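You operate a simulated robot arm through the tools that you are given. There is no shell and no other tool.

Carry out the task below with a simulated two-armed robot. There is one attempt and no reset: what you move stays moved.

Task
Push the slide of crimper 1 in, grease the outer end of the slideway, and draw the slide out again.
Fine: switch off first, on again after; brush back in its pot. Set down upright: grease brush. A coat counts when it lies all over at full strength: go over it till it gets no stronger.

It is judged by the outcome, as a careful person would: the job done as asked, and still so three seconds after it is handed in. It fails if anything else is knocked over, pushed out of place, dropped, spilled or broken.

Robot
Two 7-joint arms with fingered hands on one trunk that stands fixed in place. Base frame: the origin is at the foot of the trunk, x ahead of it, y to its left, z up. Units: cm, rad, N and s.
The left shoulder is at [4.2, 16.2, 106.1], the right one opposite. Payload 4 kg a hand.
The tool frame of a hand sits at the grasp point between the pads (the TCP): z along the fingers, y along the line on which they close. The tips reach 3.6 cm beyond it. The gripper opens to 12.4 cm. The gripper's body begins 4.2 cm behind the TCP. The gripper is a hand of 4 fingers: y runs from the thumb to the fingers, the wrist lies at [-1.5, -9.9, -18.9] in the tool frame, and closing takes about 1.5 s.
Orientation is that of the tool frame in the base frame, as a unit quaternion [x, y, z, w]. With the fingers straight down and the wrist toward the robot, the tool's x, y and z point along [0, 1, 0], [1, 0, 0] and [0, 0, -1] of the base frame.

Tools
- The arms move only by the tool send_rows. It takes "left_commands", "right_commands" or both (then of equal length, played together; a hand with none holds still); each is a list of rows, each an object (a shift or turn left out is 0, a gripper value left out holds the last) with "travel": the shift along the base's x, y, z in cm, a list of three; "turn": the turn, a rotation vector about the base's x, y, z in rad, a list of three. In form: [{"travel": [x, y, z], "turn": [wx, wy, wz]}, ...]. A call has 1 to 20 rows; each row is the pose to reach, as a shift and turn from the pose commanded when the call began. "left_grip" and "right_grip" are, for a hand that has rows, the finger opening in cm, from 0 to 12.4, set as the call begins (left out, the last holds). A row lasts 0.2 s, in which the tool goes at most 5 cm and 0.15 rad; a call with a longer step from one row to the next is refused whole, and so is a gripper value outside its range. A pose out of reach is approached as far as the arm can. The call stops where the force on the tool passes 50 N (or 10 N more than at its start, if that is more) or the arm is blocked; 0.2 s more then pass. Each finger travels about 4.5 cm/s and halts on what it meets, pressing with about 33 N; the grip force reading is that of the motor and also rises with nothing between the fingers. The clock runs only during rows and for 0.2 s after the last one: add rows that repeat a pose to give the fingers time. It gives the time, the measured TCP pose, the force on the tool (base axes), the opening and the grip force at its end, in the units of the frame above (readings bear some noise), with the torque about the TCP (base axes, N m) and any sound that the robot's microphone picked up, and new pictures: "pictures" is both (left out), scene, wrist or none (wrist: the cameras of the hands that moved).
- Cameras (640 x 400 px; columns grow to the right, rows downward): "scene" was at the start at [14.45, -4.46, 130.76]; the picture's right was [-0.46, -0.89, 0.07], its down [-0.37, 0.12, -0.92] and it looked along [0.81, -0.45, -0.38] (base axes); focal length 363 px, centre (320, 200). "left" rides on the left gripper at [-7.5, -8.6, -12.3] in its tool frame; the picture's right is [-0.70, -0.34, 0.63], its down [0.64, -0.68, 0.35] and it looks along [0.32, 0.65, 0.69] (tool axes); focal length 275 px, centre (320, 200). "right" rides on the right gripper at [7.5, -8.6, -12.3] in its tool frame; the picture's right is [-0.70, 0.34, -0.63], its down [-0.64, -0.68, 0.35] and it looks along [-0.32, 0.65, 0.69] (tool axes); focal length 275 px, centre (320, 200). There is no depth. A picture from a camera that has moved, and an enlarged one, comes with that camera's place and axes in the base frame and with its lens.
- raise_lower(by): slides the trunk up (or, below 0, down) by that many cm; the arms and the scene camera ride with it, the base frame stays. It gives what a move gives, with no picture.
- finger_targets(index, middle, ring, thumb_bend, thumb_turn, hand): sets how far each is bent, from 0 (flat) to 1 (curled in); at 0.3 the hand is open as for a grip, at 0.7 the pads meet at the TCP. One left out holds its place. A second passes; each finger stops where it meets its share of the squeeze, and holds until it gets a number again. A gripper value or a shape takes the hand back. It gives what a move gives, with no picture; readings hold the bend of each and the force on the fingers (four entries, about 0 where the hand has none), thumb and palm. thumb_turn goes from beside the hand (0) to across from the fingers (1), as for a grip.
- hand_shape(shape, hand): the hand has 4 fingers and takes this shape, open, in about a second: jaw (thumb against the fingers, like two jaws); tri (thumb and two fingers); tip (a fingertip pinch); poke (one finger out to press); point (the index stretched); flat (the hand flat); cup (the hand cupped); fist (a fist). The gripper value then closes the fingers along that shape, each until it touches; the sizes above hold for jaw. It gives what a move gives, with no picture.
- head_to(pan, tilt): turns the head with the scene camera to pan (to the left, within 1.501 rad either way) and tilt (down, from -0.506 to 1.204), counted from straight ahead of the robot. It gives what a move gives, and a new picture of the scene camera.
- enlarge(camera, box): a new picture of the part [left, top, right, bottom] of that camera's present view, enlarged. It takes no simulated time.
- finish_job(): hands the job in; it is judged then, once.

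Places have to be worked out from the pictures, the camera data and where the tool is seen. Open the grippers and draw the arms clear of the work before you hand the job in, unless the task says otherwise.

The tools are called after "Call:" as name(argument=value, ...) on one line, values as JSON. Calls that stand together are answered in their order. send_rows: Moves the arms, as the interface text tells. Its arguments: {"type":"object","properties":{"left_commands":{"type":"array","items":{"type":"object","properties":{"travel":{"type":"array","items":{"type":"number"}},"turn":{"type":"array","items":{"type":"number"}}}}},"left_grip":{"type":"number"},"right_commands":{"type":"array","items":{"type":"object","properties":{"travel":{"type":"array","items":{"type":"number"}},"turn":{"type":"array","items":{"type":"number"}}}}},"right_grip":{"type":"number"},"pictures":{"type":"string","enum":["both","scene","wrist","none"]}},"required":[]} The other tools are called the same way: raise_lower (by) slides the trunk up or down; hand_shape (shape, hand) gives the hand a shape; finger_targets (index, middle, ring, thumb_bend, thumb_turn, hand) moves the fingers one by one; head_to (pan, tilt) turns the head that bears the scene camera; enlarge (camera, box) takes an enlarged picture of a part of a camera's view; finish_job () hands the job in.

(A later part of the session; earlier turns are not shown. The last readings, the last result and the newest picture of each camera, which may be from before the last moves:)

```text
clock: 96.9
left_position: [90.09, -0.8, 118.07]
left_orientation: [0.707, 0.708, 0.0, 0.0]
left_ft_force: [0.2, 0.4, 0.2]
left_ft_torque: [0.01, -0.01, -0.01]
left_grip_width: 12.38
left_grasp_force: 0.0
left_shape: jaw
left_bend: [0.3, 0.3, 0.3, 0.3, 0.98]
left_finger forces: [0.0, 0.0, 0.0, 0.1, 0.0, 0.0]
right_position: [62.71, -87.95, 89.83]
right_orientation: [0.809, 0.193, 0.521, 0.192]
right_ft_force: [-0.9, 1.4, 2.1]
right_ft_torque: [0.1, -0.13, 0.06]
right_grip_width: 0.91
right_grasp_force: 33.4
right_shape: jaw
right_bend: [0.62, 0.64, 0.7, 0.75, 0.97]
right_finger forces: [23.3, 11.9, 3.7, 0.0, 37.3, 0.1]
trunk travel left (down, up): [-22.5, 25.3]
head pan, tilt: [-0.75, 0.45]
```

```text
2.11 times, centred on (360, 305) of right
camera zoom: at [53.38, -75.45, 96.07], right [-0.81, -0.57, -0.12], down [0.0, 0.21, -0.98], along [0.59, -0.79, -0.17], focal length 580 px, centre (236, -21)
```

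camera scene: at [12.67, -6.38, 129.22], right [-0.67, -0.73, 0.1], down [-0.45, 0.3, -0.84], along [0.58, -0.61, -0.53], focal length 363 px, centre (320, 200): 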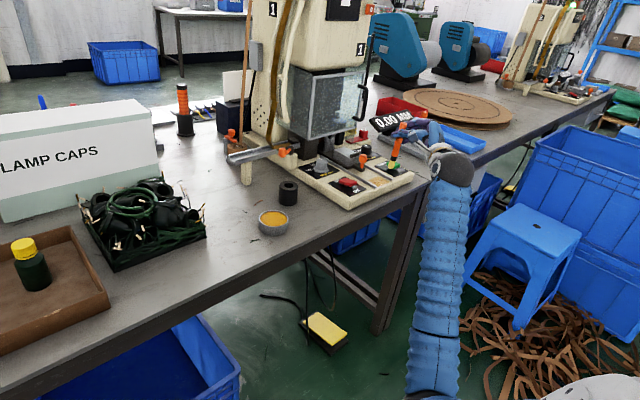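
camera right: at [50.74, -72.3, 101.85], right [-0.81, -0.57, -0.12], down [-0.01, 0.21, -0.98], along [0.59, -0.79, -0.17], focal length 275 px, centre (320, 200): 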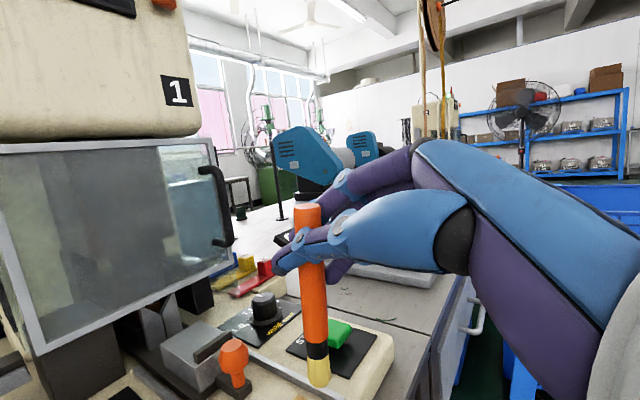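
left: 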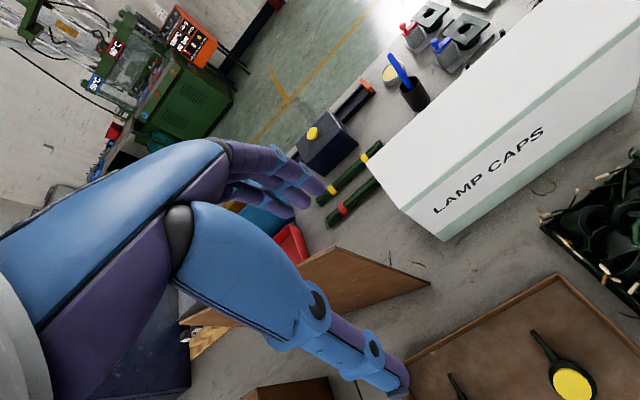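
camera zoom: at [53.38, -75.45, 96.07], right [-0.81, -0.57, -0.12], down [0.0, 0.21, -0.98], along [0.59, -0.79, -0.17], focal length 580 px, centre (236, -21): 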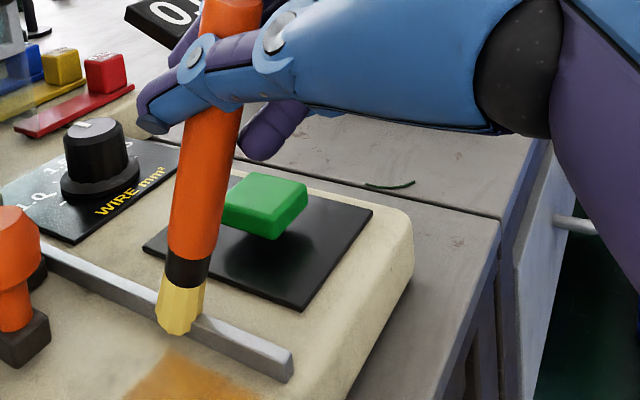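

The middle band is now clearly stronger than the outer-right and inner-left corners, so the coat still builds. The tip lags in back-and-forth strokes; I switch to one-way strokes toward +y with lifts between, starting at the outer edge.

Call:
send_rows(right_commands=[{"travel": [-1.5, 0.3, 1.5]}, {"travel": [-3.1, 0.5, 1.0]}, {"travel": [-3.1, 0.5, 0.1]}, {"travel": [-3.1, 0.5, 0.0]}, {"travel": [-3.1, 2.0, 0.0]}, {"travel": [-3.1, 3.5, 0.0]}, {"travel": [-3.1, 5.0, 0.0]}, {"travel": [-3.1, 6.5, 0.0]}, {"travel": [-3.1, 7.2, 0.0]}, {"travel": [-3.1, 7.0, 1.2]}, {"travel": [-2.6, 4, 1.5]}, {"travel": [-2.1, 2.2, 0.8]}, {"travel": [-2.1, 2.2, 0.0]}, {"travel": [-2.1, 3.6, 0.0]}, {"travel": [-2.1, 5.0, 0.0]}, {"travel": [-2.1, 6.4, 0.0]}, {"travel": [-2.1, 7.2, 0.0]}, {"travel": [-2.1, 7.2, 0.0]}], pictures="none")

Call:
enlarge(camera="scene", box=[360, 165, 400, 190])

Call:
enlarge(camera="right", box=[240, 210, 480, 400])

```text
clock: 100.7
left_position: [90.15, -0.88, 118.05]
left_orientation: [0.708, 0.707, 0.0, 0.0]
left_ft_force: [-0.1, -0.4, -1.8]
left_ft_torque: [0.02, -0.01, 0.01]
left_grip_width: 12.37
left_grasp_force: 0.0
left_shape: jaw
left_bend: [0.3, 0.3, 0.3, 0.3, 0.98]
left_finger forces: [0.1, 0.2, 0.0, 0.0, 0.0, 0.0]
right_position: [60.41, -80.85, 89.78]
right_orientation: [0.809, 0.193, 0.52, 0.194]
right_ft_force: [0.7, -1.1, 3.1]
right_ft_torque: [-0.1, -0.12, -0.06]
right_grip_width: 0.85
right_grasp_force: 32.8
right_shape: jaw
right_bend: [0.62, 0.64, 0.7, 0.75, 0.98]
right_finger forces: [21.6, 13.2, 5.1, 0.0, 36.4, 0.1]
trunk travel left (down, up): [-22.5, 25.3]
head pan, tilt: [-0.75, 0.45]
```

```text
16.00 times, centred on (380, 178) of scene
camera zoom: at [12.64, -6.36, 129.23], right [-0.67, -0.73, 0.1], down [-0.45, 0.3, -0.84], along [0.58, -0.61, -0.53], focal length 5811 px, centre (-640, 560)
```

zoom: 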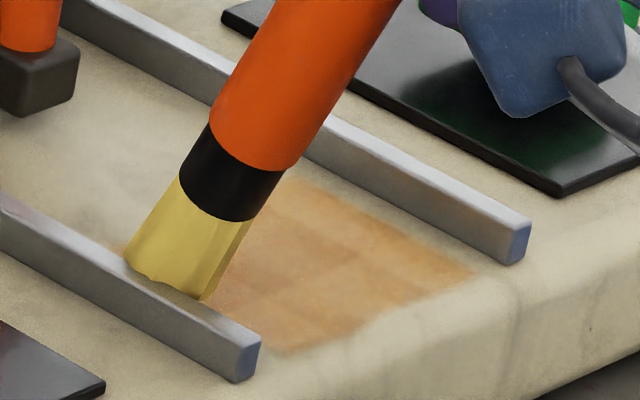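

```text
2.11 times, centred on (360, 305) of right
camera zoom: at [51.16, -68.31, 96.04], right [-0.81, -0.57, -0.12], down [0.0, 0.21, -0.98], along [0.59, -0.79, -0.17], focal length 580 px, centre (236, -21)
```

zoom: 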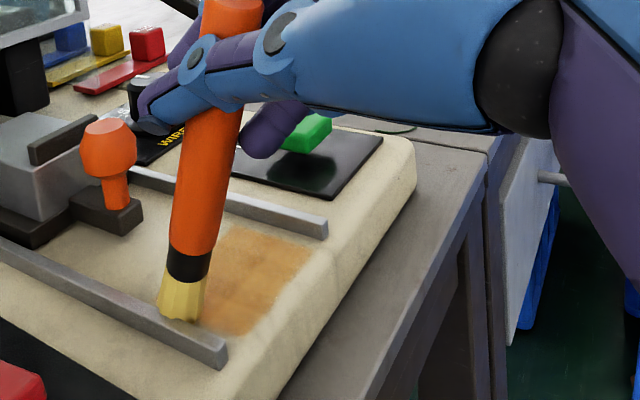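

The "stronger band" was the brush's reflection in the glossy coat, so the real tone is more even than I thought. I zoom on the patch from the wrist camera to compare its parts.

Call:
enlarge(camera="right", box=[320, 305, 384, 378])

```text
5.48 times, centred on (352, 342) of right
camera zoom: at [51.16, -68.31, 96.04], right [-0.81, -0.57, -0.12], down [0.0, 0.21, -0.98], along [0.59, -0.79, -0.17], focal length 1508 px, centre (145, -575)
```

zoom: 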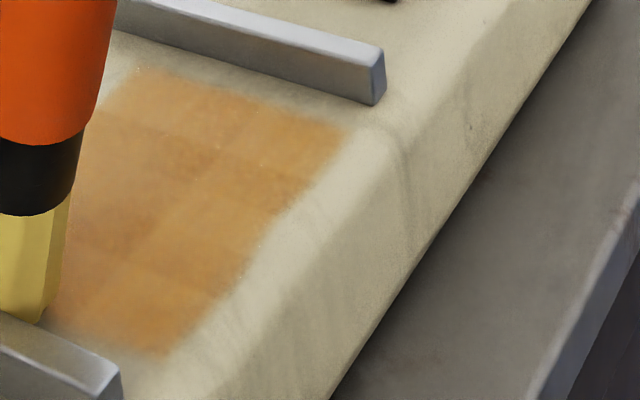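

Only slight cell-to-cell differences remain. I run another set of one-way strokes over the whole patch with a touch more pressure.

Call:
send_rows(right_commands=[{"travel": [-1, -1.5, 1.2]}, {"travel": [-2.1, -5.2, 1.2]}, {"travel": [-2.1, -5.2, -0.05]}, {"travel": [-2.1, -3.7, -0.05]}, {"travel": [-2.1, -2.1, -0.05]}, {"travel": [-2.1, -0.4, -0.05]}, {"travel": [-2.1, -0.4, 1.2]}, {"travel": [-1, -5.2, 1.2]}, {"travel": [-1, -5.2, -0.05]}, {"travel": [-1, -3.7, -0.05]}, {"travel": [-1, -2.1, -0.05]}, {"travel": [-1, -0.4, -0.05]}, {"travel": [-1, -0.4, 1.2]}, {"travel": [0.1, -5.2, 1.2]}, {"travel": [0.1, -5.2, -0.05]}, {"travel": [0.1, -3.7, -0.05]}, {"travel": [0.1, -2.1, -0.05]}, {"travel": [0.1, -0.4, -0.05]}, {"travel": [0.1, -0.4, 1.2]}, {"travel": [1.2, -5.2, 1.2]}], pictures="none")

Call:
enlarge(camera="right", box=[240, 210, 480, 400])

Call:
enlarge(camera="scene", box=[360, 165, 400, 190])

```text
clock: 104.9
left_position: [90.05, -1.01, 118.08]
left_orientation: [0.707, 0.707, 0.0, -0.001]
left_ft_force: [-0.5, -0.5, -0.4]
left_ft_torque: [0.03, 0.02, -0.02]
left_grip_width: 12.38
left_grasp_force: 0.0
left_shape: jaw
left_bend: [0.3, 0.3, 0.3, 0.3, 0.98]
left_finger forces: [0.0, 0.0, 0.0, 0.1, 0.0, 0.0]
right_position: [61.77, -86.1, 90.77]
right_orientation: [0.808, 0.194, 0.521, 0.192]
right_ft_force: [0.1, -0.9, -0.3]
right_ft_torque: [-0.05, -0.02, 0.03]
right_grip_width: 0.84
right_grasp_force: 33.2
right_shape: jaw
right_bend: [0.62, 0.64, 0.7, 0.75, 0.98]
right_finger forces: [22.2, 12.3, 4.8, 0.1, 37.1, 0.1]
trunk travel left (down, up): [-22.5, 25.3]
head pan, tilt: [-0.75, 0.45]
```

```text
2.11 times, centred on (360, 305) of right
camera zoom: at [52.45, -73.61, 97.12], right [-0.81, -0.57, -0.12], down [-0.01, 0.21, -0.98], along [0.59, -0.79, -0.17], focal length 580 px, centre (236, -21)
```

zoom: 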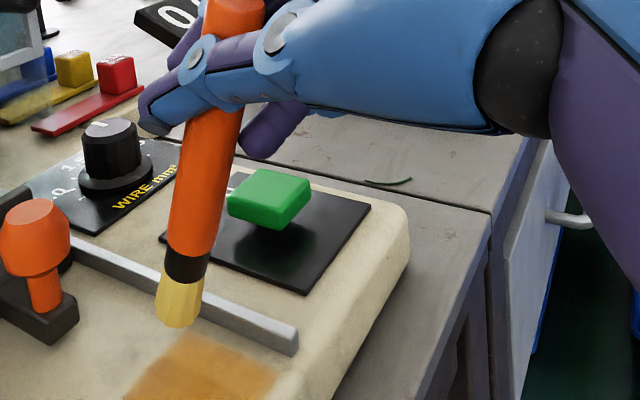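

```text
16.00 times, centred on (380, 178) of scene
camera zoom: at [12.66, -6.47, 129.22], right [-0.67, -0.73, 0.1], down [-0.45, 0.3, -0.84], along [0.58, -0.61, -0.53], focal length 5811 px, centre (-640, 560)
```

zoom: 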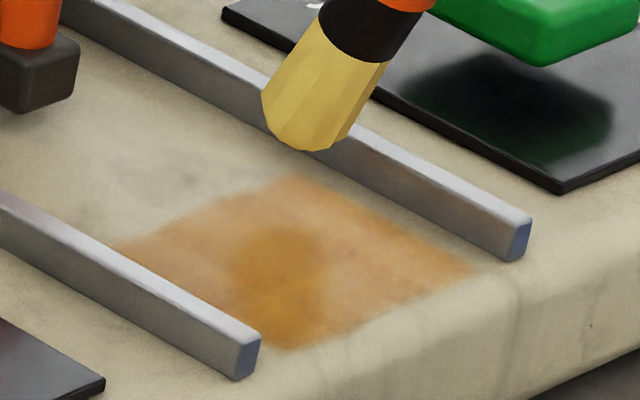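

To separate reflection from coat I take the brush well away from the patch and look again.

Call:
send_rows(right_commands=[{"travel": [-1, 0, 3]}, {"travel": [-4, 0, 6]}, {"travel": [-8, 1, 9]}, {"travel": [-11, 2, 11]}, {"travel": [-11, 2, 11]}], pictures="none")

Call:
enlarge(camera="scene", box=[360, 165, 400, 190])

Call:
enlarge(camera="right", box=[0, 0, 640, 400])

```text
refused: row 3 steps farther than a row can; nothing moved
```

```text
16.00 times, centred on (380, 178) of scene
camera zoom: at [12.66, -6.47, 129.22], right [-0.67, -0.73, 0.1], down [-0.45, 0.3, -0.84], along [0.58, -0.61, -0.53], focal length 5811 px, centre (-640, 560)
```

zoom: 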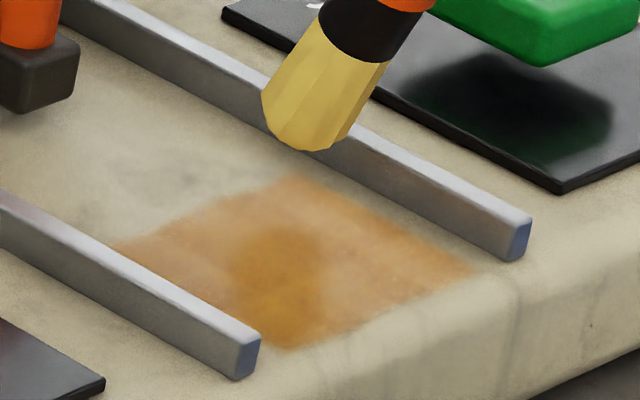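

```text
1.00 times, centred on (320, 200) of right (not enlarged: the box is as wide or as high as the picture)
camera zoom: at [52.45, -73.61, 97.12], right [-0.81, -0.57, -0.12], down [-0.01, 0.21, -0.98], along [0.59, -0.79, -0.17], focal length 275 px, centre (320, 200)
```

zoom: 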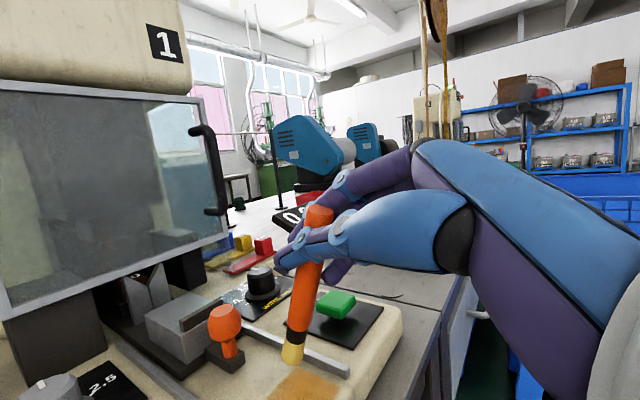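

One row was longer than allowed, so nothing moved. I repeat the retreat in smaller rows.

Call:
send_rows(right_commands=[{"travel": [-1, 0, 3]}, {"travel": [-3.5, 0, 6]}, {"travel": [-6.5, 0.5, 9]}, {"travel": [-9.5, 1, 11]}, {"travel": [-11, 2, 12]}, {"travel": [-11, 2, 12]}], pictures="none")

Call:
enlarge(camera="scene", box=[360, 165, 400, 190])

Call:
enlarge(camera="right", box=[240, 250, 480, 400])

```text
clock: 106.3
left_position: [90.14, -0.93, 118.01]
left_orientation: [0.708, 0.707, 0.0, 0.0]
left_ft_force: [0.2, -0.1, 0.9]
left_ft_torque: [0.02, 0.03, 0.0]
left_grip_width: 12.38
left_grasp_force: 0.0
left_shape: jaw
left_bend: [0.3, 0.3, 0.3, 0.3, 0.98]
left_finger forces: [0.0, 0.0, 0.0, 0.0, 0.1, 0.0]
right_position: [50.56, -84.08, 103.13]
right_orientation: [0.809, 0.192, 0.521, 0.193]
right_ft_force: [0.1, -0.5, -0.3]
right_ft_torque: [-0.03, 0.05, 0.01]
right_grip_width: 0.85
right_grasp_force: 32.6
right_shape: jaw
right_bend: [0.62, 0.64, 0.7, 0.75, 0.98]
right_finger forces: [22.2, 12.3, 4.8, 0.1, 37.1, 0.0]
trunk travel left (down, up): [-22.5, 25.3]
head pan, tilt: [-0.75, 0.45]
```

```text
16.00 times, centred on (380, 178) of scene
camera zoom: at [12.66, -6.39, 129.22], right [-0.67, -0.73, 0.1], down [-0.45, 0.3, -0.84], along [0.58, -0.61, -0.53], focal length 5811 px, centre (-640, 560)
```

zoom: 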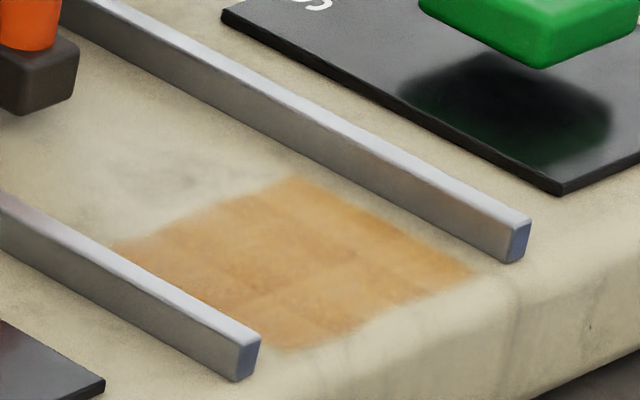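

```text
2.67 times, centred on (360, 325) of right
camera zoom: at [41.39, -71.52, 109.29], right [-0.81, -0.57, -0.12], down [-0.01, 0.21, -0.98], along [0.58, -0.79, -0.17], focal length 734 px, centre (213, -133)
```

zoom: 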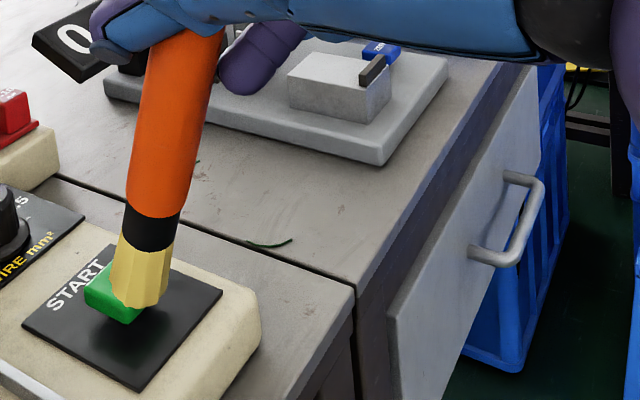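

With the brush away the coat is seen plainly: nearly even, but faint cell borders hint at slightly different strengths. I enlarge it further.

Call:
enlarge(camera="scene", box=[365, 175, 391, 188])

```text
16.00 times, centred on (378, 182) of scene
camera zoom: at [12.66, -6.39, 129.22], right [-0.67, -0.73, 0.1], down [-0.45, 0.3, -0.84], along [0.58, -0.61, -0.53], focal length 5811 px, centre (-608, 496)
```

zoom: 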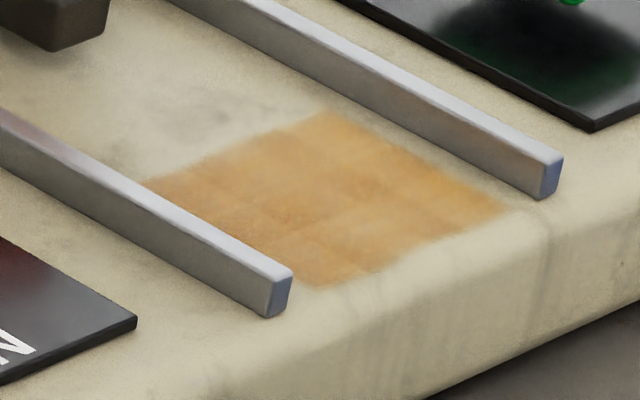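

The remaining differences are small; to be sure of full strength I go over the whole patch again with one-way strokes (outer lines first).

Call:
send_rows(right_commands=[{"travel": [2.5, -1, -3.5]}, {"travel": [5, -2, -7]}, {"travel": [7.84, -2.8, -10]}, {"travel": [7.84, -2.8, -12.2]}, {"travel": [7.84, -2.8, -13.3]}, {"travel": [7.84, -1.3, -13.3]}, {"travel": [7.84, 0.2, -13.3]}, {"travel": [7.84, 1.7, -13.3]}, {"travel": [7.84, 2.8, -13.3]}, {"travel": [7.84, 2.8, -12]}, {"travel": [8.84, -1.8, -12]}, {"travel": [8.84, -2.8, -13.3]}, {"travel": [8.84, -1.3, -13.3]}, {"travel": [8.84, 0.2, -13.3]}, {"travel": [8.84, 1.7, -13.3]}, {"travel": [8.84, 2.8, -13.3]}, {"travel": [8.84, 2.8, -12]}, {"travel": [9.84, -1.8, -12]}, {"travel": [9.84, -2.8, -13.3]}, {"travel": [9.84, -1.3, -13.3]}], pictures="none")

Call:
enlarge(camera="scene", box=[360, 165, 400, 190])

```text
clock: 110.5
left_position: [90.16, -0.92, 117.95]
left_orientation: [0.707, 0.707, 0.0, 0.0]
left_ft_force: [-0.5, 0.4, 1.0]
left_ft_torque: [0.04, 0.01, 0.01]
left_grip_width: 12.38
left_grasp_force: 0.1
left_shape: jaw
left_bend: [0.3, 0.3, 0.3, 0.3, 0.98]
left_finger forces: [0.0, 0.1, 0.0, 0.0, 0.0, 0.0]
right_position: [60.59, -85.29, 89.76]
right_orientation: [0.809, 0.193, 0.52, 0.194]
right_ft_force: [0.8, -1.8, 0.9]
right_ft_torque: [-0.05, -0.1, -0.03]
right_grip_width: 0.84
right_grasp_force: 33.0
right_shape: jaw
right_bend: [0.63, 0.64, 0.7, 0.75, 0.98]
right_finger forces: [21.8, 13.3, 4.0, 0.1, 37.2, 0.0]
trunk travel left (down, up): [-22.5, 25.3]
head pan, tilt: [-0.75, 0.45]
```

```text
16.00 times, centred on (380, 178) of scene
camera zoom: at [12.65, -6.36, 129.23], right [-0.67, -0.73, 0.1], down [-0.45, 0.3, -0.84], along [0.58, -0.61, -0.53], focal length 5811 px, centre (-640, 560)
```

zoom: 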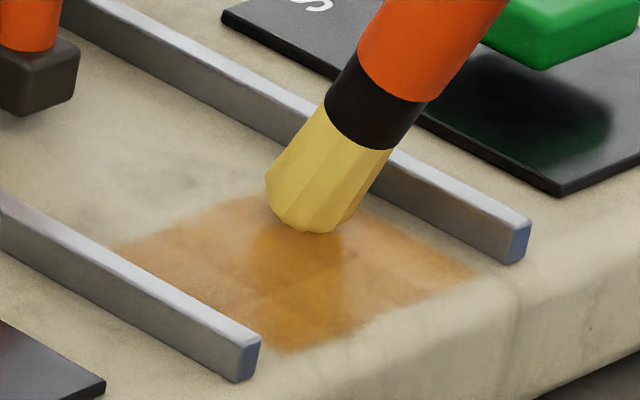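

The tip is at (66.5, -86.9) now. I finish the inner lines and then add one-way strokes in the opposite direction to even out both rail edges.

Call:
send_rows(right_commands=[{"travel": [0, 1.5, -0.1]}, {"travel": [0, 3, -0.1]}, {"travel": [0, 4, -0.1]}, {"travel": [0, 4, 1.2]}, {"travel": [0.8, -0.6, 1.2]}, {"travel": [0.8, -1.6, -0.1]}, {"travel": [0.8, 0, -0.1]}, {"travel": [0.8, 1.5, -0.1]}, {"travel": [0.8, 3, -0.1]}, {"travel": [0.8, 4.2, -0.1]}, {"travel": [0.3, 2.7, -0.1]}, {"travel": [0.3, 1.2, -0.1]}, {"travel": [0.3, -0.3, -0.1]}, {"travel": [0.3, -1.8, -0.1]}, {"travel": [0.3, -3.3, -0.1]}, {"travel": [0.3, -3.3, 1.2]}, {"travel": [-0.7, 1, 1.2]}, {"travel": [-0.7, 3, 0.5]}, {"travel": [-0.7, 3, -0.1]}, {"travel": [-0.7, 1.5, -0.1]}], pictures="none")

Call:
enlarge(camera="scene", box=[360, 165, 400, 190])

Call:
enlarge(camera="right", box=[240, 210, 480, 400])

```text
clock: 114.7
left_position: [90.18, -0.84, 117.94]
left_orientation: [0.707, 0.707, 0.0, 0.0]
left_ft_force: [0.1, 0.6, 0.3]
left_ft_torque: [0.04, -0.01, 0.01]
left_grip_width: 12.37
left_grasp_force: 0.0
left_shape: jaw
left_bend: [0.3, 0.3, 0.3, 0.3, 0.98]
left_finger forces: [0.0, 0.0, 0.1, 0.1, 0.0, 0.0]
right_position: [59.76, -83.81, 89.67]
right_orientation: [0.809, 0.193, 0.521, 0.193]
right_ft_force: [-0.9, 0.0, 0.5]
right_ft_torque: [0.01, 0.0, 0.01]
right_grip_width: 0.81
right_grasp_force: 32.9
right_shape: jaw
right_bend: [0.63, 0.63, 0.71, 0.76, 0.99]
right_finger forces: [22.5, 12.9, 4.8, 0.1, 36.8, 0.1]
trunk travel left (down, up): [-22.5, 25.3]
head pan, tilt: [-0.75, 0.45]
```

```text
16.00 times, centred on (380, 178) of scene
camera zoom: at [12.63, -6.38, 129.23], right [-0.67, -0.73, 0.1], down [-0.45, 0.3, -0.84], along [0.58, -0.61, -0.53], focal length 5811 px, centre (-640, 560)
```

zoom: 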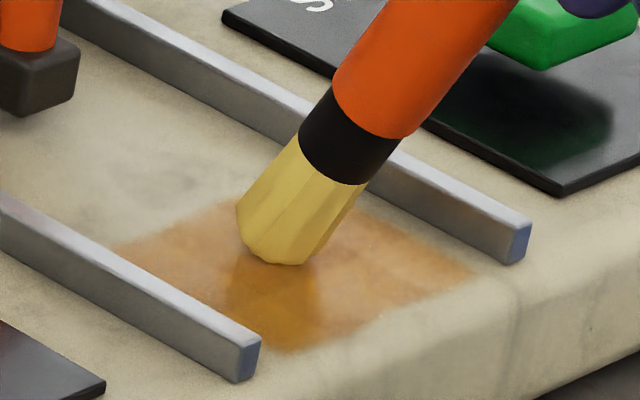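

```text
2.11 times, centred on (360, 305) of right
camera zoom: at [50.48, -71.27, 95.88], right [-0.81, -0.57, -0.12], down [0.0, 0.21, -0.98], along [0.59, -0.79, -0.17], focal length 580 px, centre (236, -21)
```

zoom: 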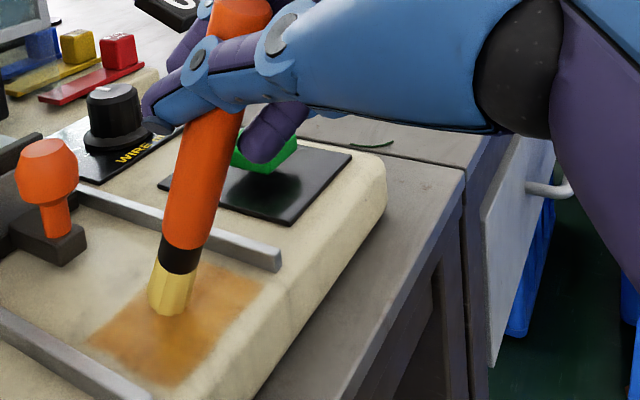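

The brush leans forward about 0.4 rad in the grip now. I lift it, pitch the hand to bring it upright again, and look at the coat meanwhile.

Call:
send_rows(right_commands=[{"travel": [-1, 0, 3], "turn": [0.02, 0.07, 0]}, {"travel": [-3, 0, 6], "turn": [0.05, 0.14, 0]}, {"travel": [-5, 0, 9], "turn": [0.08, 0.21, 0]}, {"travel": [-6, 0, 11], "turn": [0.1, 0.28, 0]}, {"travel": [-6, 0, 11], "turn": [0.12, 0.36, 0]}, {"travel": [-6, 0, 11], "turn": [0.12, 0.36, 0]}], pictures="none")

Call:
enlarge(camera="scene", box=[360, 165, 400, 190])

Call:
enlarge(camera="scene", box=[340, 90, 460, 190])

Call:
enlarge(camera="right", box=[200, 200, 440, 400])

```text
clock: 116.1
left_position: [90.1, -0.86, 117.96]
left_orientation: [0.707, 0.707, 0.0, 0.0]
left_ft_force: [0.8, -0.6, -0.3]
left_ft_torque: [0.0, 0.05, 0.02]
left_grip_width: 12.38
left_grasp_force: 0.0
left_shape: jaw
left_bend: [0.3, 0.3, 0.3, 0.3, 0.98]
left_finger forces: [0.1, 0.0, 0.0, 0.1, 0.0, 0.0]
right_position: [53.83, -83.8, 100.57]
right_orientation: [0.899, 0.193, 0.378, 0.108]
right_ft_force: [-0.6, 0.7, 0.0]
right_ft_torque: [0.0, 0.0, 0.01]
right_grip_width: 0.82
right_grasp_force: 33.4
right_shape: jaw
right_bend: [0.63, 0.63, 0.71, 0.76, 0.99]
right_finger forces: [22.4, 13.2, 4.6, 0.0, 36.1, 0.0]
trunk travel left (down, up): [-22.5, 25.3]
head pan, tilt: [-0.75, 0.45]
```

```text
16.00 times, centred on (380, 178) of scene
camera zoom: at [12.65, -6.38, 129.22], right [-0.67, -0.73, 0.1], down [-0.45, 0.3, -0.84], along [0.58, -0.61, -0.53], focal length 5811 px, centre (-640, 560)
```

zoom: 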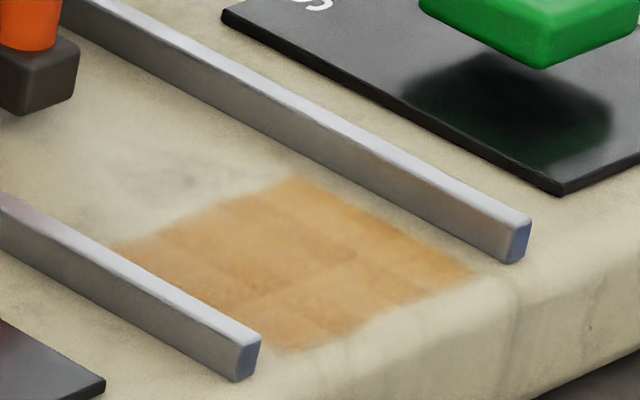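

```text
4.00 times, centred on (400, 140) of scene
camera zoom: at [12.65, -6.38, 129.22], right [-0.67, -0.73, 0.1], down [-0.45, 0.3, -0.84], along [0.58, -0.61, -0.53], focal length 1453 px, centre (0, 440)
```

zoom: 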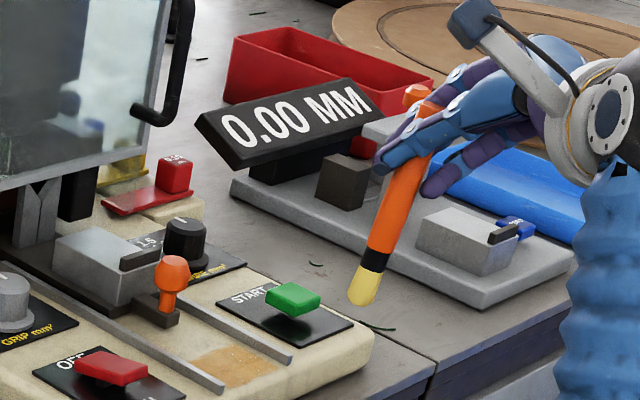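

```text
2.00 times, centred on (320, 300) of right
camera zoom: at [47.53, -72.29, 111.16], right [-0.81, -0.57, 0.11], down [-0.34, 0.32, -0.88], along [0.47, -0.75, -0.46], focal length 551 px, centre (320, 0)
```

zoom: 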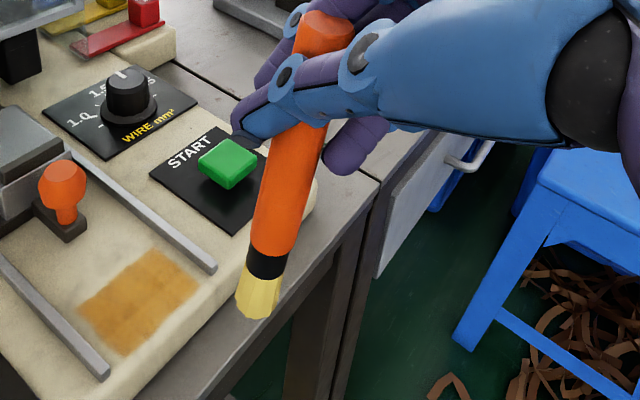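

The coat looks the same as before the last pass, and the wrist camera now sees the whole patch from above. I zoom in on it there.

Call:
enlarge(camera="right", box=[192, 315, 272, 385])

```text
5.71 times, centred on (232, 350) of right
camera zoom: at [47.53, -72.29, 111.16], right [-0.81, -0.57, 0.11], down [-0.34, 0.32, -0.88], along [0.47, -0.75, -0.46], focal length 1573 px, centre (823, -657)
```

zoom: 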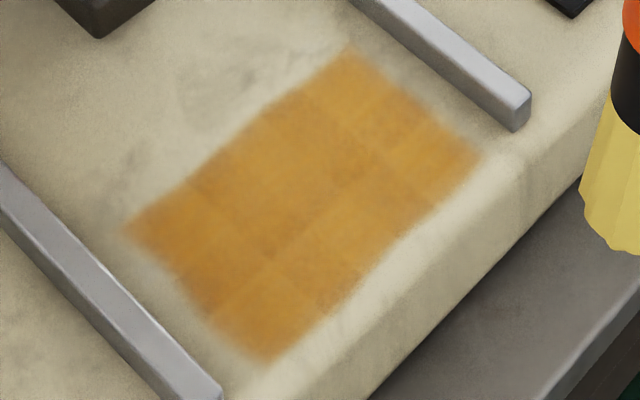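

All cells look covered with only hairline differences. I bring the now upright brush (tip about (55.9, -83.7, 89.7)) back for one firmer pass, first feeling for contact at the outer right corner.

Call:
send_rows(right_commands=[{"travel": [2.5, -1.2, -2.5]}, {"travel": [5, -2.4, -5]}, {"travel": [7.77, -3.6, -7.5]}, {"travel": [7.77, -3.6, -9.2]}, {"travel": [7.77, -3.6, -9.6]}, {"travel": [7.77, -3.6, -9.8]}, {"travel": [7.77, -3.6, -9.8]}], pictures="none")

Call:
enlarge(camera="scene", box=[360, 165, 400, 190])

```text
clock: 117.7
left_position: [90.09, -0.86, 118.09]
left_orientation: [0.707, 0.707, -0.001, 0.001]
left_ft_force: [-0.1, 0.2, 0.6]
left_ft_torque: [0.01, 0.02, 0.0]
left_grip_width: 12.37
left_grasp_force: 0.1
left_shape: jaw
left_bend: [0.3, 0.3, 0.3, 0.3, 0.98]
left_finger forces: [0.0, 0.0, 0.1, 0.0, 0.0, 0.0]
right_position: [61.56, -87.47, 90.95]
right_orientation: [0.899, 0.194, 0.378, 0.108]
right_ft_force: [0.5, -0.4, 8.4]
right_ft_torque: [-0.09, -0.13, 0.02]
right_grip_width: 0.8
right_grasp_force: 32.8
right_shape: jaw
right_bend: [0.63, 0.63, 0.71, 0.76, 0.99]
right_finger forces: [22.7, 13.4, 4.0, 0.0, 37.3, 0.1]
trunk travel left (down, up): [-22.5, 25.3]
head pan, tilt: [-0.75, 0.45]
```

```text
16.00 times, centred on (380, 178) of scene
camera zoom: at [12.6, -6.31, 129.25], right [-0.67, -0.73, 0.1], down [-0.45, 0.3, -0.84], along [0.58, -0.61, -0.53], focal length 5811 px, centre (-640, 560)
```

zoom: 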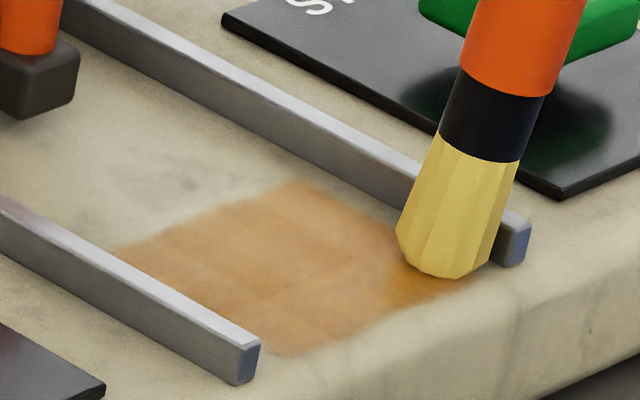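

Contact with 8.4 N at the outer right corner of the patch. I run firm one-way strokes line by line inward.

Call:
send_rows(right_commands=[{"travel": [0, 1.6, 0]}, {"travel": [0, 3.2, 0]}, {"travel": [0, 4.8, 0]}, {"travel": [0, 6.2, 0]}, {"travel": [0, 6.2, 1.2]}, {"travel": [0.5, 2.5, 1.2]}, {"travel": [1, -0.2, 1.2]}, {"travel": [1, -0.2, 0]}, {"travel": [1, 1.6, 0]}, {"travel": [1, 3.2, 0]}, {"travel": [1, 4.8, 0]}, {"travel": [1, 6.2, 0]}, {"travel": [1, 6.2, 1.2]}, {"travel": [1.5, 2.5, 1.2]}, {"travel": [2, -0.2, 1.2]}, {"travel": [2, -0.2, 0]}, {"travel": [2, 1.6, 0]}, {"travel": [2, 3.2, 0]}, {"travel": [2, 4.8, 0]}, {"travel": [2, 6.2, 0]}], pictures="none")

Call:
enlarge(camera="scene", box=[360, 165, 400, 190])

Call:
enlarge(camera="right", box=[200, 200, 440, 400])

```text
clock: 121.9
left_position: [90.06, -0.94, 117.99]
left_orientation: [0.707, 0.707, 0.0, 0.0]
left_ft_force: [0.4, 0.3, -0.5]
left_ft_torque: [-0.02, 0.01, -0.02]
left_grip_width: 12.38
left_grasp_force: 0.2
left_shape: jaw
left_bend: [0.3, 0.3, 0.3, 0.3, 0.98]
left_finger forces: [0.0, 0.1, 0.0, 0.0, 0.1, 0.0]
right_position: [63.57, -81.26, 91.0]
right_orientation: [0.899, 0.192, 0.378, 0.108]
right_ft_force: [-0.3, -2.3, 9.7]
right_ft_torque: [-0.65, -0.16, -0.08]
right_grip_width: 0.65
right_grasp_force: 33.0
right_shape: jaw
right_bend: [0.72, 0.59, 0.71, 0.77, 1.0]
right_finger forces: [18.2, 18.2, 5.3, 0.0, 31.9, 0.1]
trunk travel left (down, up): [-22.5, 25.3]
head pan, tilt: [-0.75, 0.45]
```

```text
16.00 times, centred on (380, 178) of scene
camera zoom: at [12.6, -6.32, 129.24], right [-0.67, -0.73, 0.1], down [-0.45, 0.3, -0.84], along [0.58, -0.61, -0.53], focal length 5811 px, centre (-640, 560)
```

zoom: 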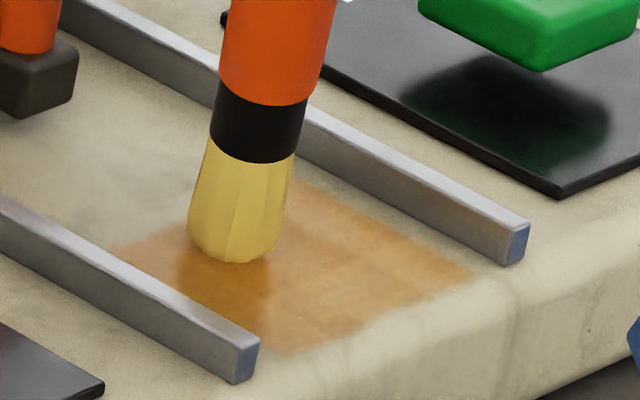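

```text
2.00 times, centred on (320, 300) of right
camera zoom: at [57.23, -69.65, 101.42], right [-0.81, -0.57, 0.11], down [-0.34, 0.32, -0.88], along [0.47, -0.75, -0.46], focal length 551 px, centre (320, 0)
```

zoom: 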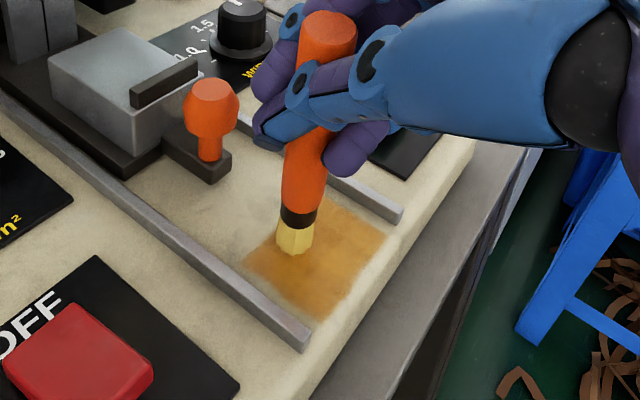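

The tip trails at about (66.6, -84.3), so the strip along the left rail got less. I pull on toward the left rail and work along it in x.

Call:
send_rows(right_commands=[{"travel": [0, 0.8, 0]}, {"travel": [0, 1.4, 0]}, {"travel": [-1, 1.5, 0]}, {"travel": [-2, 1.5, 0]}, {"travel": [-3, 1.5, 0]}, {"travel": [-4, 1.5, 0]}, {"travel": [-3, 1.5, 0]}, {"travel": [-2, 1.5, 0]}, {"travel": [-1, 1.5, 0]}, {"travel": [0, 1.5, 0]}, {"travel": [1, 1.5, 0]}, {"travel": [1, 1.5, 0]}], pictures="none")

Call:
enlarge(camera="scene", box=[360, 165, 400, 190])

Call:
enlarge(camera="right", box=[200, 200, 440, 400])

```text
clock: 124.5
left_position: [90.04, -0.85, 118.02]
left_orientation: [0.707, 0.707, 0.0, -0.001]
left_ft_force: [0.3, 0.3, 0.6]
left_ft_torque: [0.02, 0.02, 0.02]
left_grip_width: 12.36
left_grasp_force: 0.0
left_shape: jaw
left_bend: [0.3, 0.3, 0.3, 0.3, 0.98]
left_finger forces: [0.0, 0.0, 0.0, 0.0, 0.0, 0.0]
right_position: [64.59, -79.7, 90.94]
right_orientation: [0.899, 0.193, 0.379, 0.108]
right_ft_force: [-4.3, 0.7, 12.2]
right_ft_torque: [-0.23, 0.26, -0.11]
right_grip_width: 0.63
right_grasp_force: 32.6
right_shape: jaw
right_bend: [0.72, 0.6, 0.72, 0.77, 1.0]
right_finger forces: [23.0, 14.1, 6.4, 0.1, 37.4, 0.0]
trunk travel left (down, up): [-22.5, 25.3]
head pan, tilt: [-0.75, 0.45]
```

```text
16.00 times, centred on (380, 178) of scene
camera zoom: at [12.56, -6.3, 129.25], right [-0.67, -0.73, 0.1], down [-0.45, 0.3, -0.84], along [0.58, -0.61, -0.53], focal length 5811 px, centre (-640, 560)
```

zoom: 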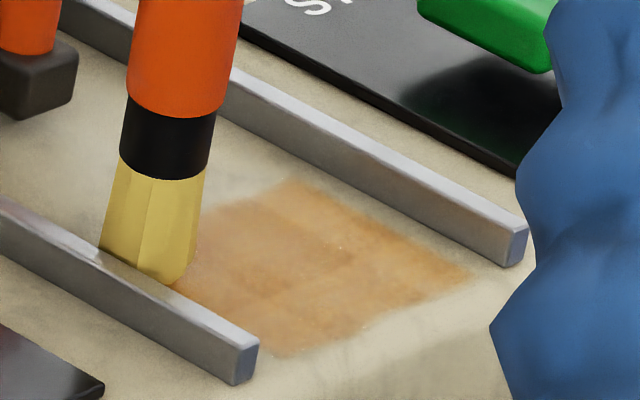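

```text
2.00 times, centred on (320, 300) of right
camera zoom: at [58.28, -68.13, 101.46], right [-0.81, -0.57, 0.11], down [-0.34, 0.32, -0.88], along [0.47, -0.75, -0.46], focal length 551 px, centre (320, 0)
```

zoom: 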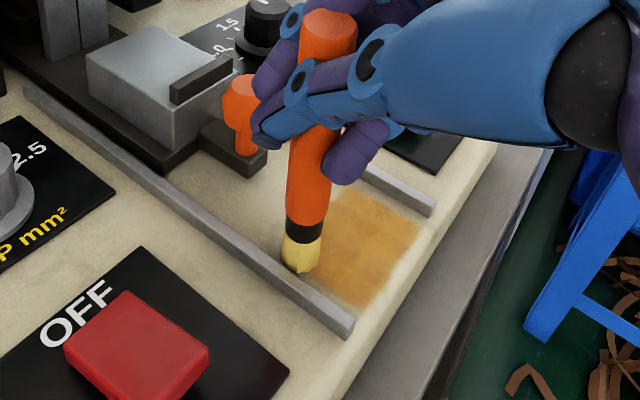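

The left strip is now worked as well. I go round the remaining edges: along the inner edge to the right rail, then outward along the right rail.

Call:
send_rows(right_commands=[{"travel": [0.3, -1.5, 0.05]}, {"travel": [0.3, -3, 0.05]}, {"travel": [0.3, -4.5, 0.05]}, {"travel": [0.3, -6, 0.05]}, {"travel": [0.3, -7.5, 0.05]}, {"travel": [0.3, -9, 0.05]}, {"travel": [-1, -9, 0.05]}, {"travel": [-2.2, -9, 0.05]}, {"travel": [-3.4, -9, 0.05]}, {"travel": [-4.4, -8.8, 0.05]}, {"travel": [-4.4, -7.3, 0.05]}, {"travel": [-4.4, -5.8, 0.05]}, {"travel": [-4.4, -4.3, 0.05]}, {"travel": [-4.4, -2.8, 0.05]}, {"travel": [-4.4, -1.3, 0.05]}, {"travel": [-4.4, -0.3, 0.05]}, {"travel": [-4.4, -0.3, 0.05]}], pictures="none")

Call:
enlarge(camera="scene", box=[360, 165, 400, 190])

Call:
enlarge(camera="right", box=[200, 200, 440, 400])

```text
clock: 128.1
left_position: [90.12, -0.84, 118.03]
left_orientation: [0.707, 0.707, 0.0, -0.001]
left_ft_force: [-0.1, -0.1, -0.1]
left_ft_torque: [0.01, 0.0, -0.01]
left_grip_width: 12.37
left_grasp_force: 0.1
left_shape: jaw
left_bend: [0.3, 0.3, 0.3, 0.3, 0.98]
left_finger forces: [0.0, 0.0, 0.1, 0.1, 0.1, 0.1]
right_position: [60.21, -80.0, 90.85]
right_orientation: [0.899, 0.193, 0.379, 0.107]
right_ft_force: [0.5, -1.7, 5.2]
right_ft_torque: [-0.26, -0.06, -0.08]
right_grip_width: 0.73
right_grasp_force: 33.3
right_shape: jaw
right_bend: [0.63, 0.61, 0.71, 0.77, 1.0]
right_finger forces: [22.1, 15.6, 3.2, 0.0, 35.3, 0.0]
trunk travel left (down, up): [-22.5, 25.3]
head pan, tilt: [-0.75, 0.45]
```

```text
16.00 times, centred on (380, 178) of scene
camera zoom: at [12.62, -6.34, 129.23], right [-0.67, -0.73, 0.1], down [-0.45, 0.3, -0.84], along [0.58, -0.61, -0.53], focal length 5811 px, centre (-640, 560)
```

zoom: 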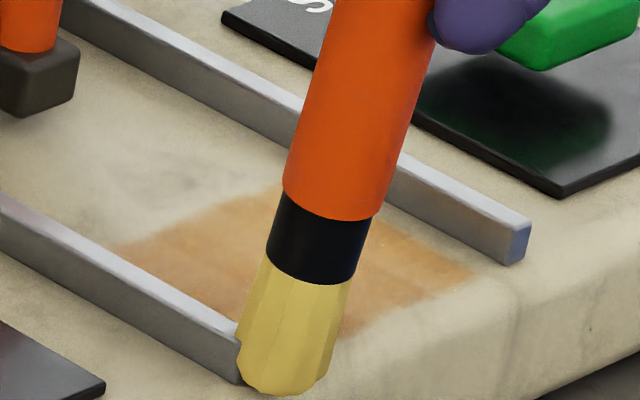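

```text
2.00 times, centred on (320, 300) of right
camera zoom: at [53.94, -68.41, 101.44], right [-0.81, -0.57, 0.11], down [-0.34, 0.32, -0.88], along [0.47, -0.75, -0.46], focal length 551 px, centre (320, 0)
```

zoom: 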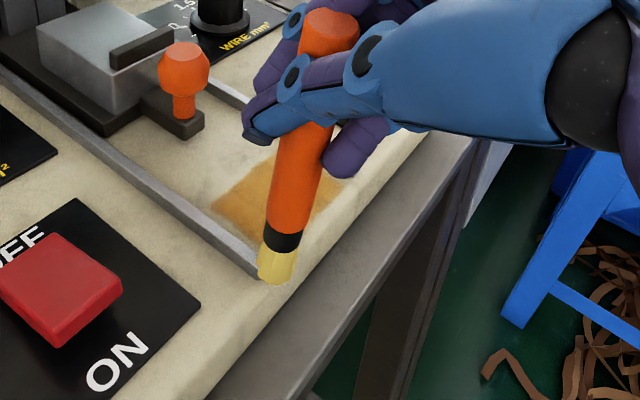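

The edges have all been passed. I lift back to the earlier viewing pose to compare the coat with the picture from before this pass.

Call:
send_rows(right_commands=[{"travel": [-1, -0.5, 3]}, {"travel": [-3, -1.5, 6]}, {"travel": [-5, -2.8, 8.5]}, {"travel": [-6.4, -3.8, 9.75]}, {"travel": [-6.4, -3.8, 9.75]}], pictures="none")

Call:
enlarge(camera="right", box=[192, 315, 272, 385])

Call:
enlarge(camera="scene", box=[360, 165, 400, 190])

Call:
enlarge(camera="right", box=[200, 200, 440, 400])

```text
clock: 129.3
left_position: [90.1, -0.95, 118.03]
left_orientation: [0.707, 0.707, 0.0, 0.0]
left_ft_force: [0.8, 0.3, -0.4]
left_ft_torque: [-0.01, 0.0, 0.02]
left_grip_width: 12.39
left_grasp_force: 0.1
left_shape: jaw
left_bend: [0.3, 0.3, 0.3, 0.3, 0.98]
left_finger forces: [0.0, 0.0, 0.0, 0.0, 0.0, 0.0]
right_position: [53.91, -83.82, 100.49]
right_orientation: [0.899, 0.193, 0.378, 0.107]
right_ft_force: [-0.2, 0.2, -0.1]
right_ft_torque: [0.03, 0.02, 0.01]
right_grip_width: 0.7
right_grasp_force: 33.1
right_shape: jaw
right_bend: [0.63, 0.61, 0.71, 0.77, 1.0]
right_finger forces: [23.4, 14.3, 2.6, 0.0, 36.1, 0.0]
trunk travel left (down, up): [-22.5, 25.3]
head pan, tilt: [-0.75, 0.45]
```

```text
5.71 times, centred on (232, 350) of right
camera zoom: at [47.64, -72.27, 111.14], right [-0.81, -0.57, 0.11], down [-0.34, 0.32, -0.88], along [0.47, -0.75, -0.46], focal length 1573 px, centre (823, -657)
```

zoom: 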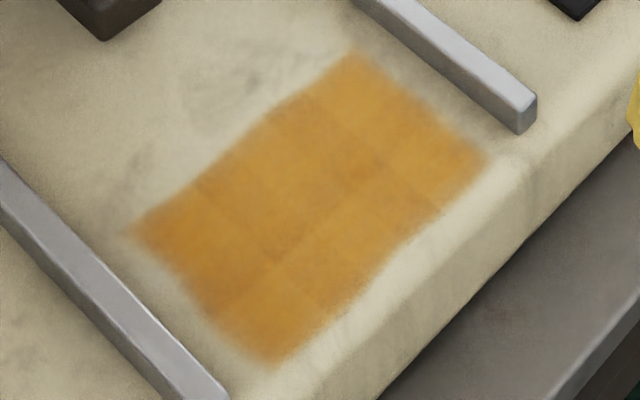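

```text
16.00 times, centred on (380, 178) of scene
camera zoom: at [12.67, -6.37, 129.22], right [-0.67, -0.73, 0.1], down [-0.45, 0.3, -0.84], along [0.58, -0.61, -0.53], focal length 5811 px, centre (-640, 560)
```

zoom: 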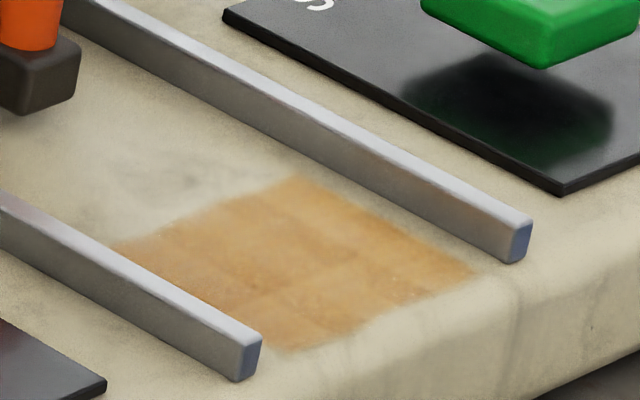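

```text
2.00 times, centred on (320, 300) of right
camera zoom: at [47.64, -72.27, 111.14], right [-0.81, -0.57, 0.11], down [-0.34, 0.32, -0.88], along [0.47, -0.75, -0.46], focal length 551 px, centre (320, 0)
```

zoom: 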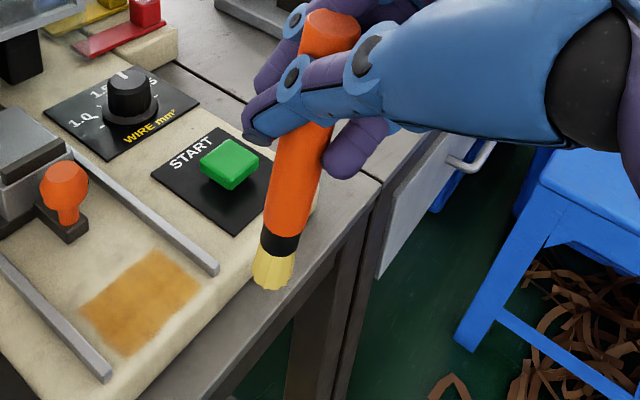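

The coat's tone hasn't changed from the previous look and all cells match, so it is at full strength. Next I return the brush; first I measure how it sits in the hand.

Call:
enlarge(camera="scene", box=[396, 90, 476, 170])

Call:
enlarge(camera="scene", box=[256, 165, 320, 215])

Call:
enlarge(camera="right", box=[250, 190, 410, 350])

```text
5.00 times, centred on (436, 130) of scene
camera zoom: at [12.67, -6.37, 129.22], right [-0.67, -0.73, 0.1], down [-0.45, 0.3, -0.84], along [0.58, -0.61, -0.53], focal length 1816 px, centre (-260, 550)
```

zoom: 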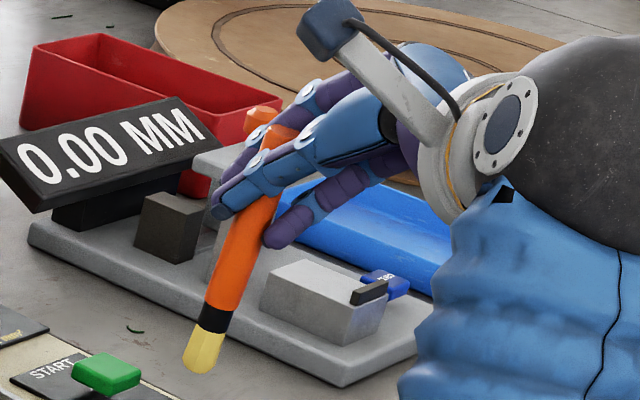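

```text
8.00 times, centred on (288, 190) of scene
camera zoom: at [12.67, -6.37, 129.22], right [-0.67, -0.73, 0.1], down [-0.45, 0.3, -0.84], along [0.58, -0.61, -0.53], focal length 2905 px, centre (576, 280)
```

zoom: 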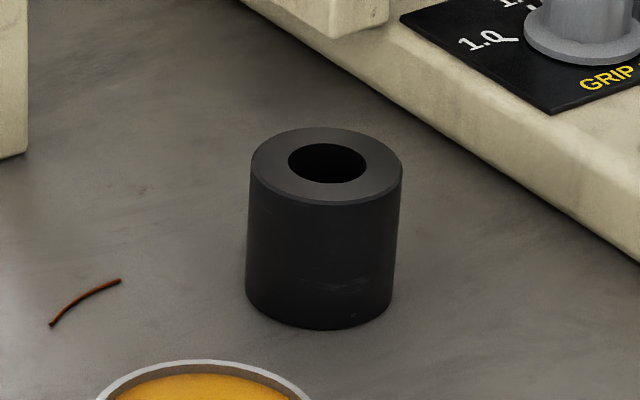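

```text
2.50 times, centred on (330, 270) of right
camera zoom: at [47.64, -72.27, 111.14], right [-0.81, -0.57, 0.11], down [-0.34, 0.32, -0.88], along [0.47, -0.75, -0.46], focal length 688 px, centre (295, 25)
```

zoom: 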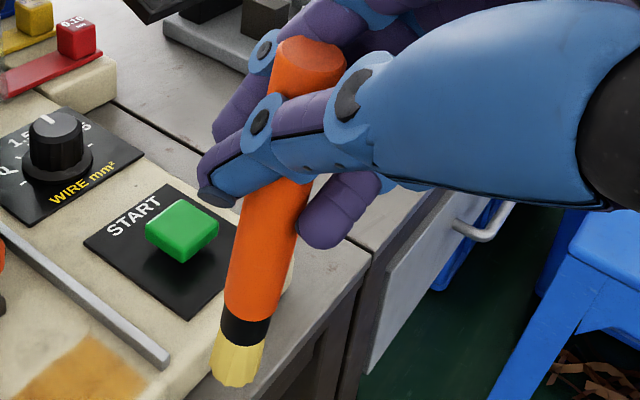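

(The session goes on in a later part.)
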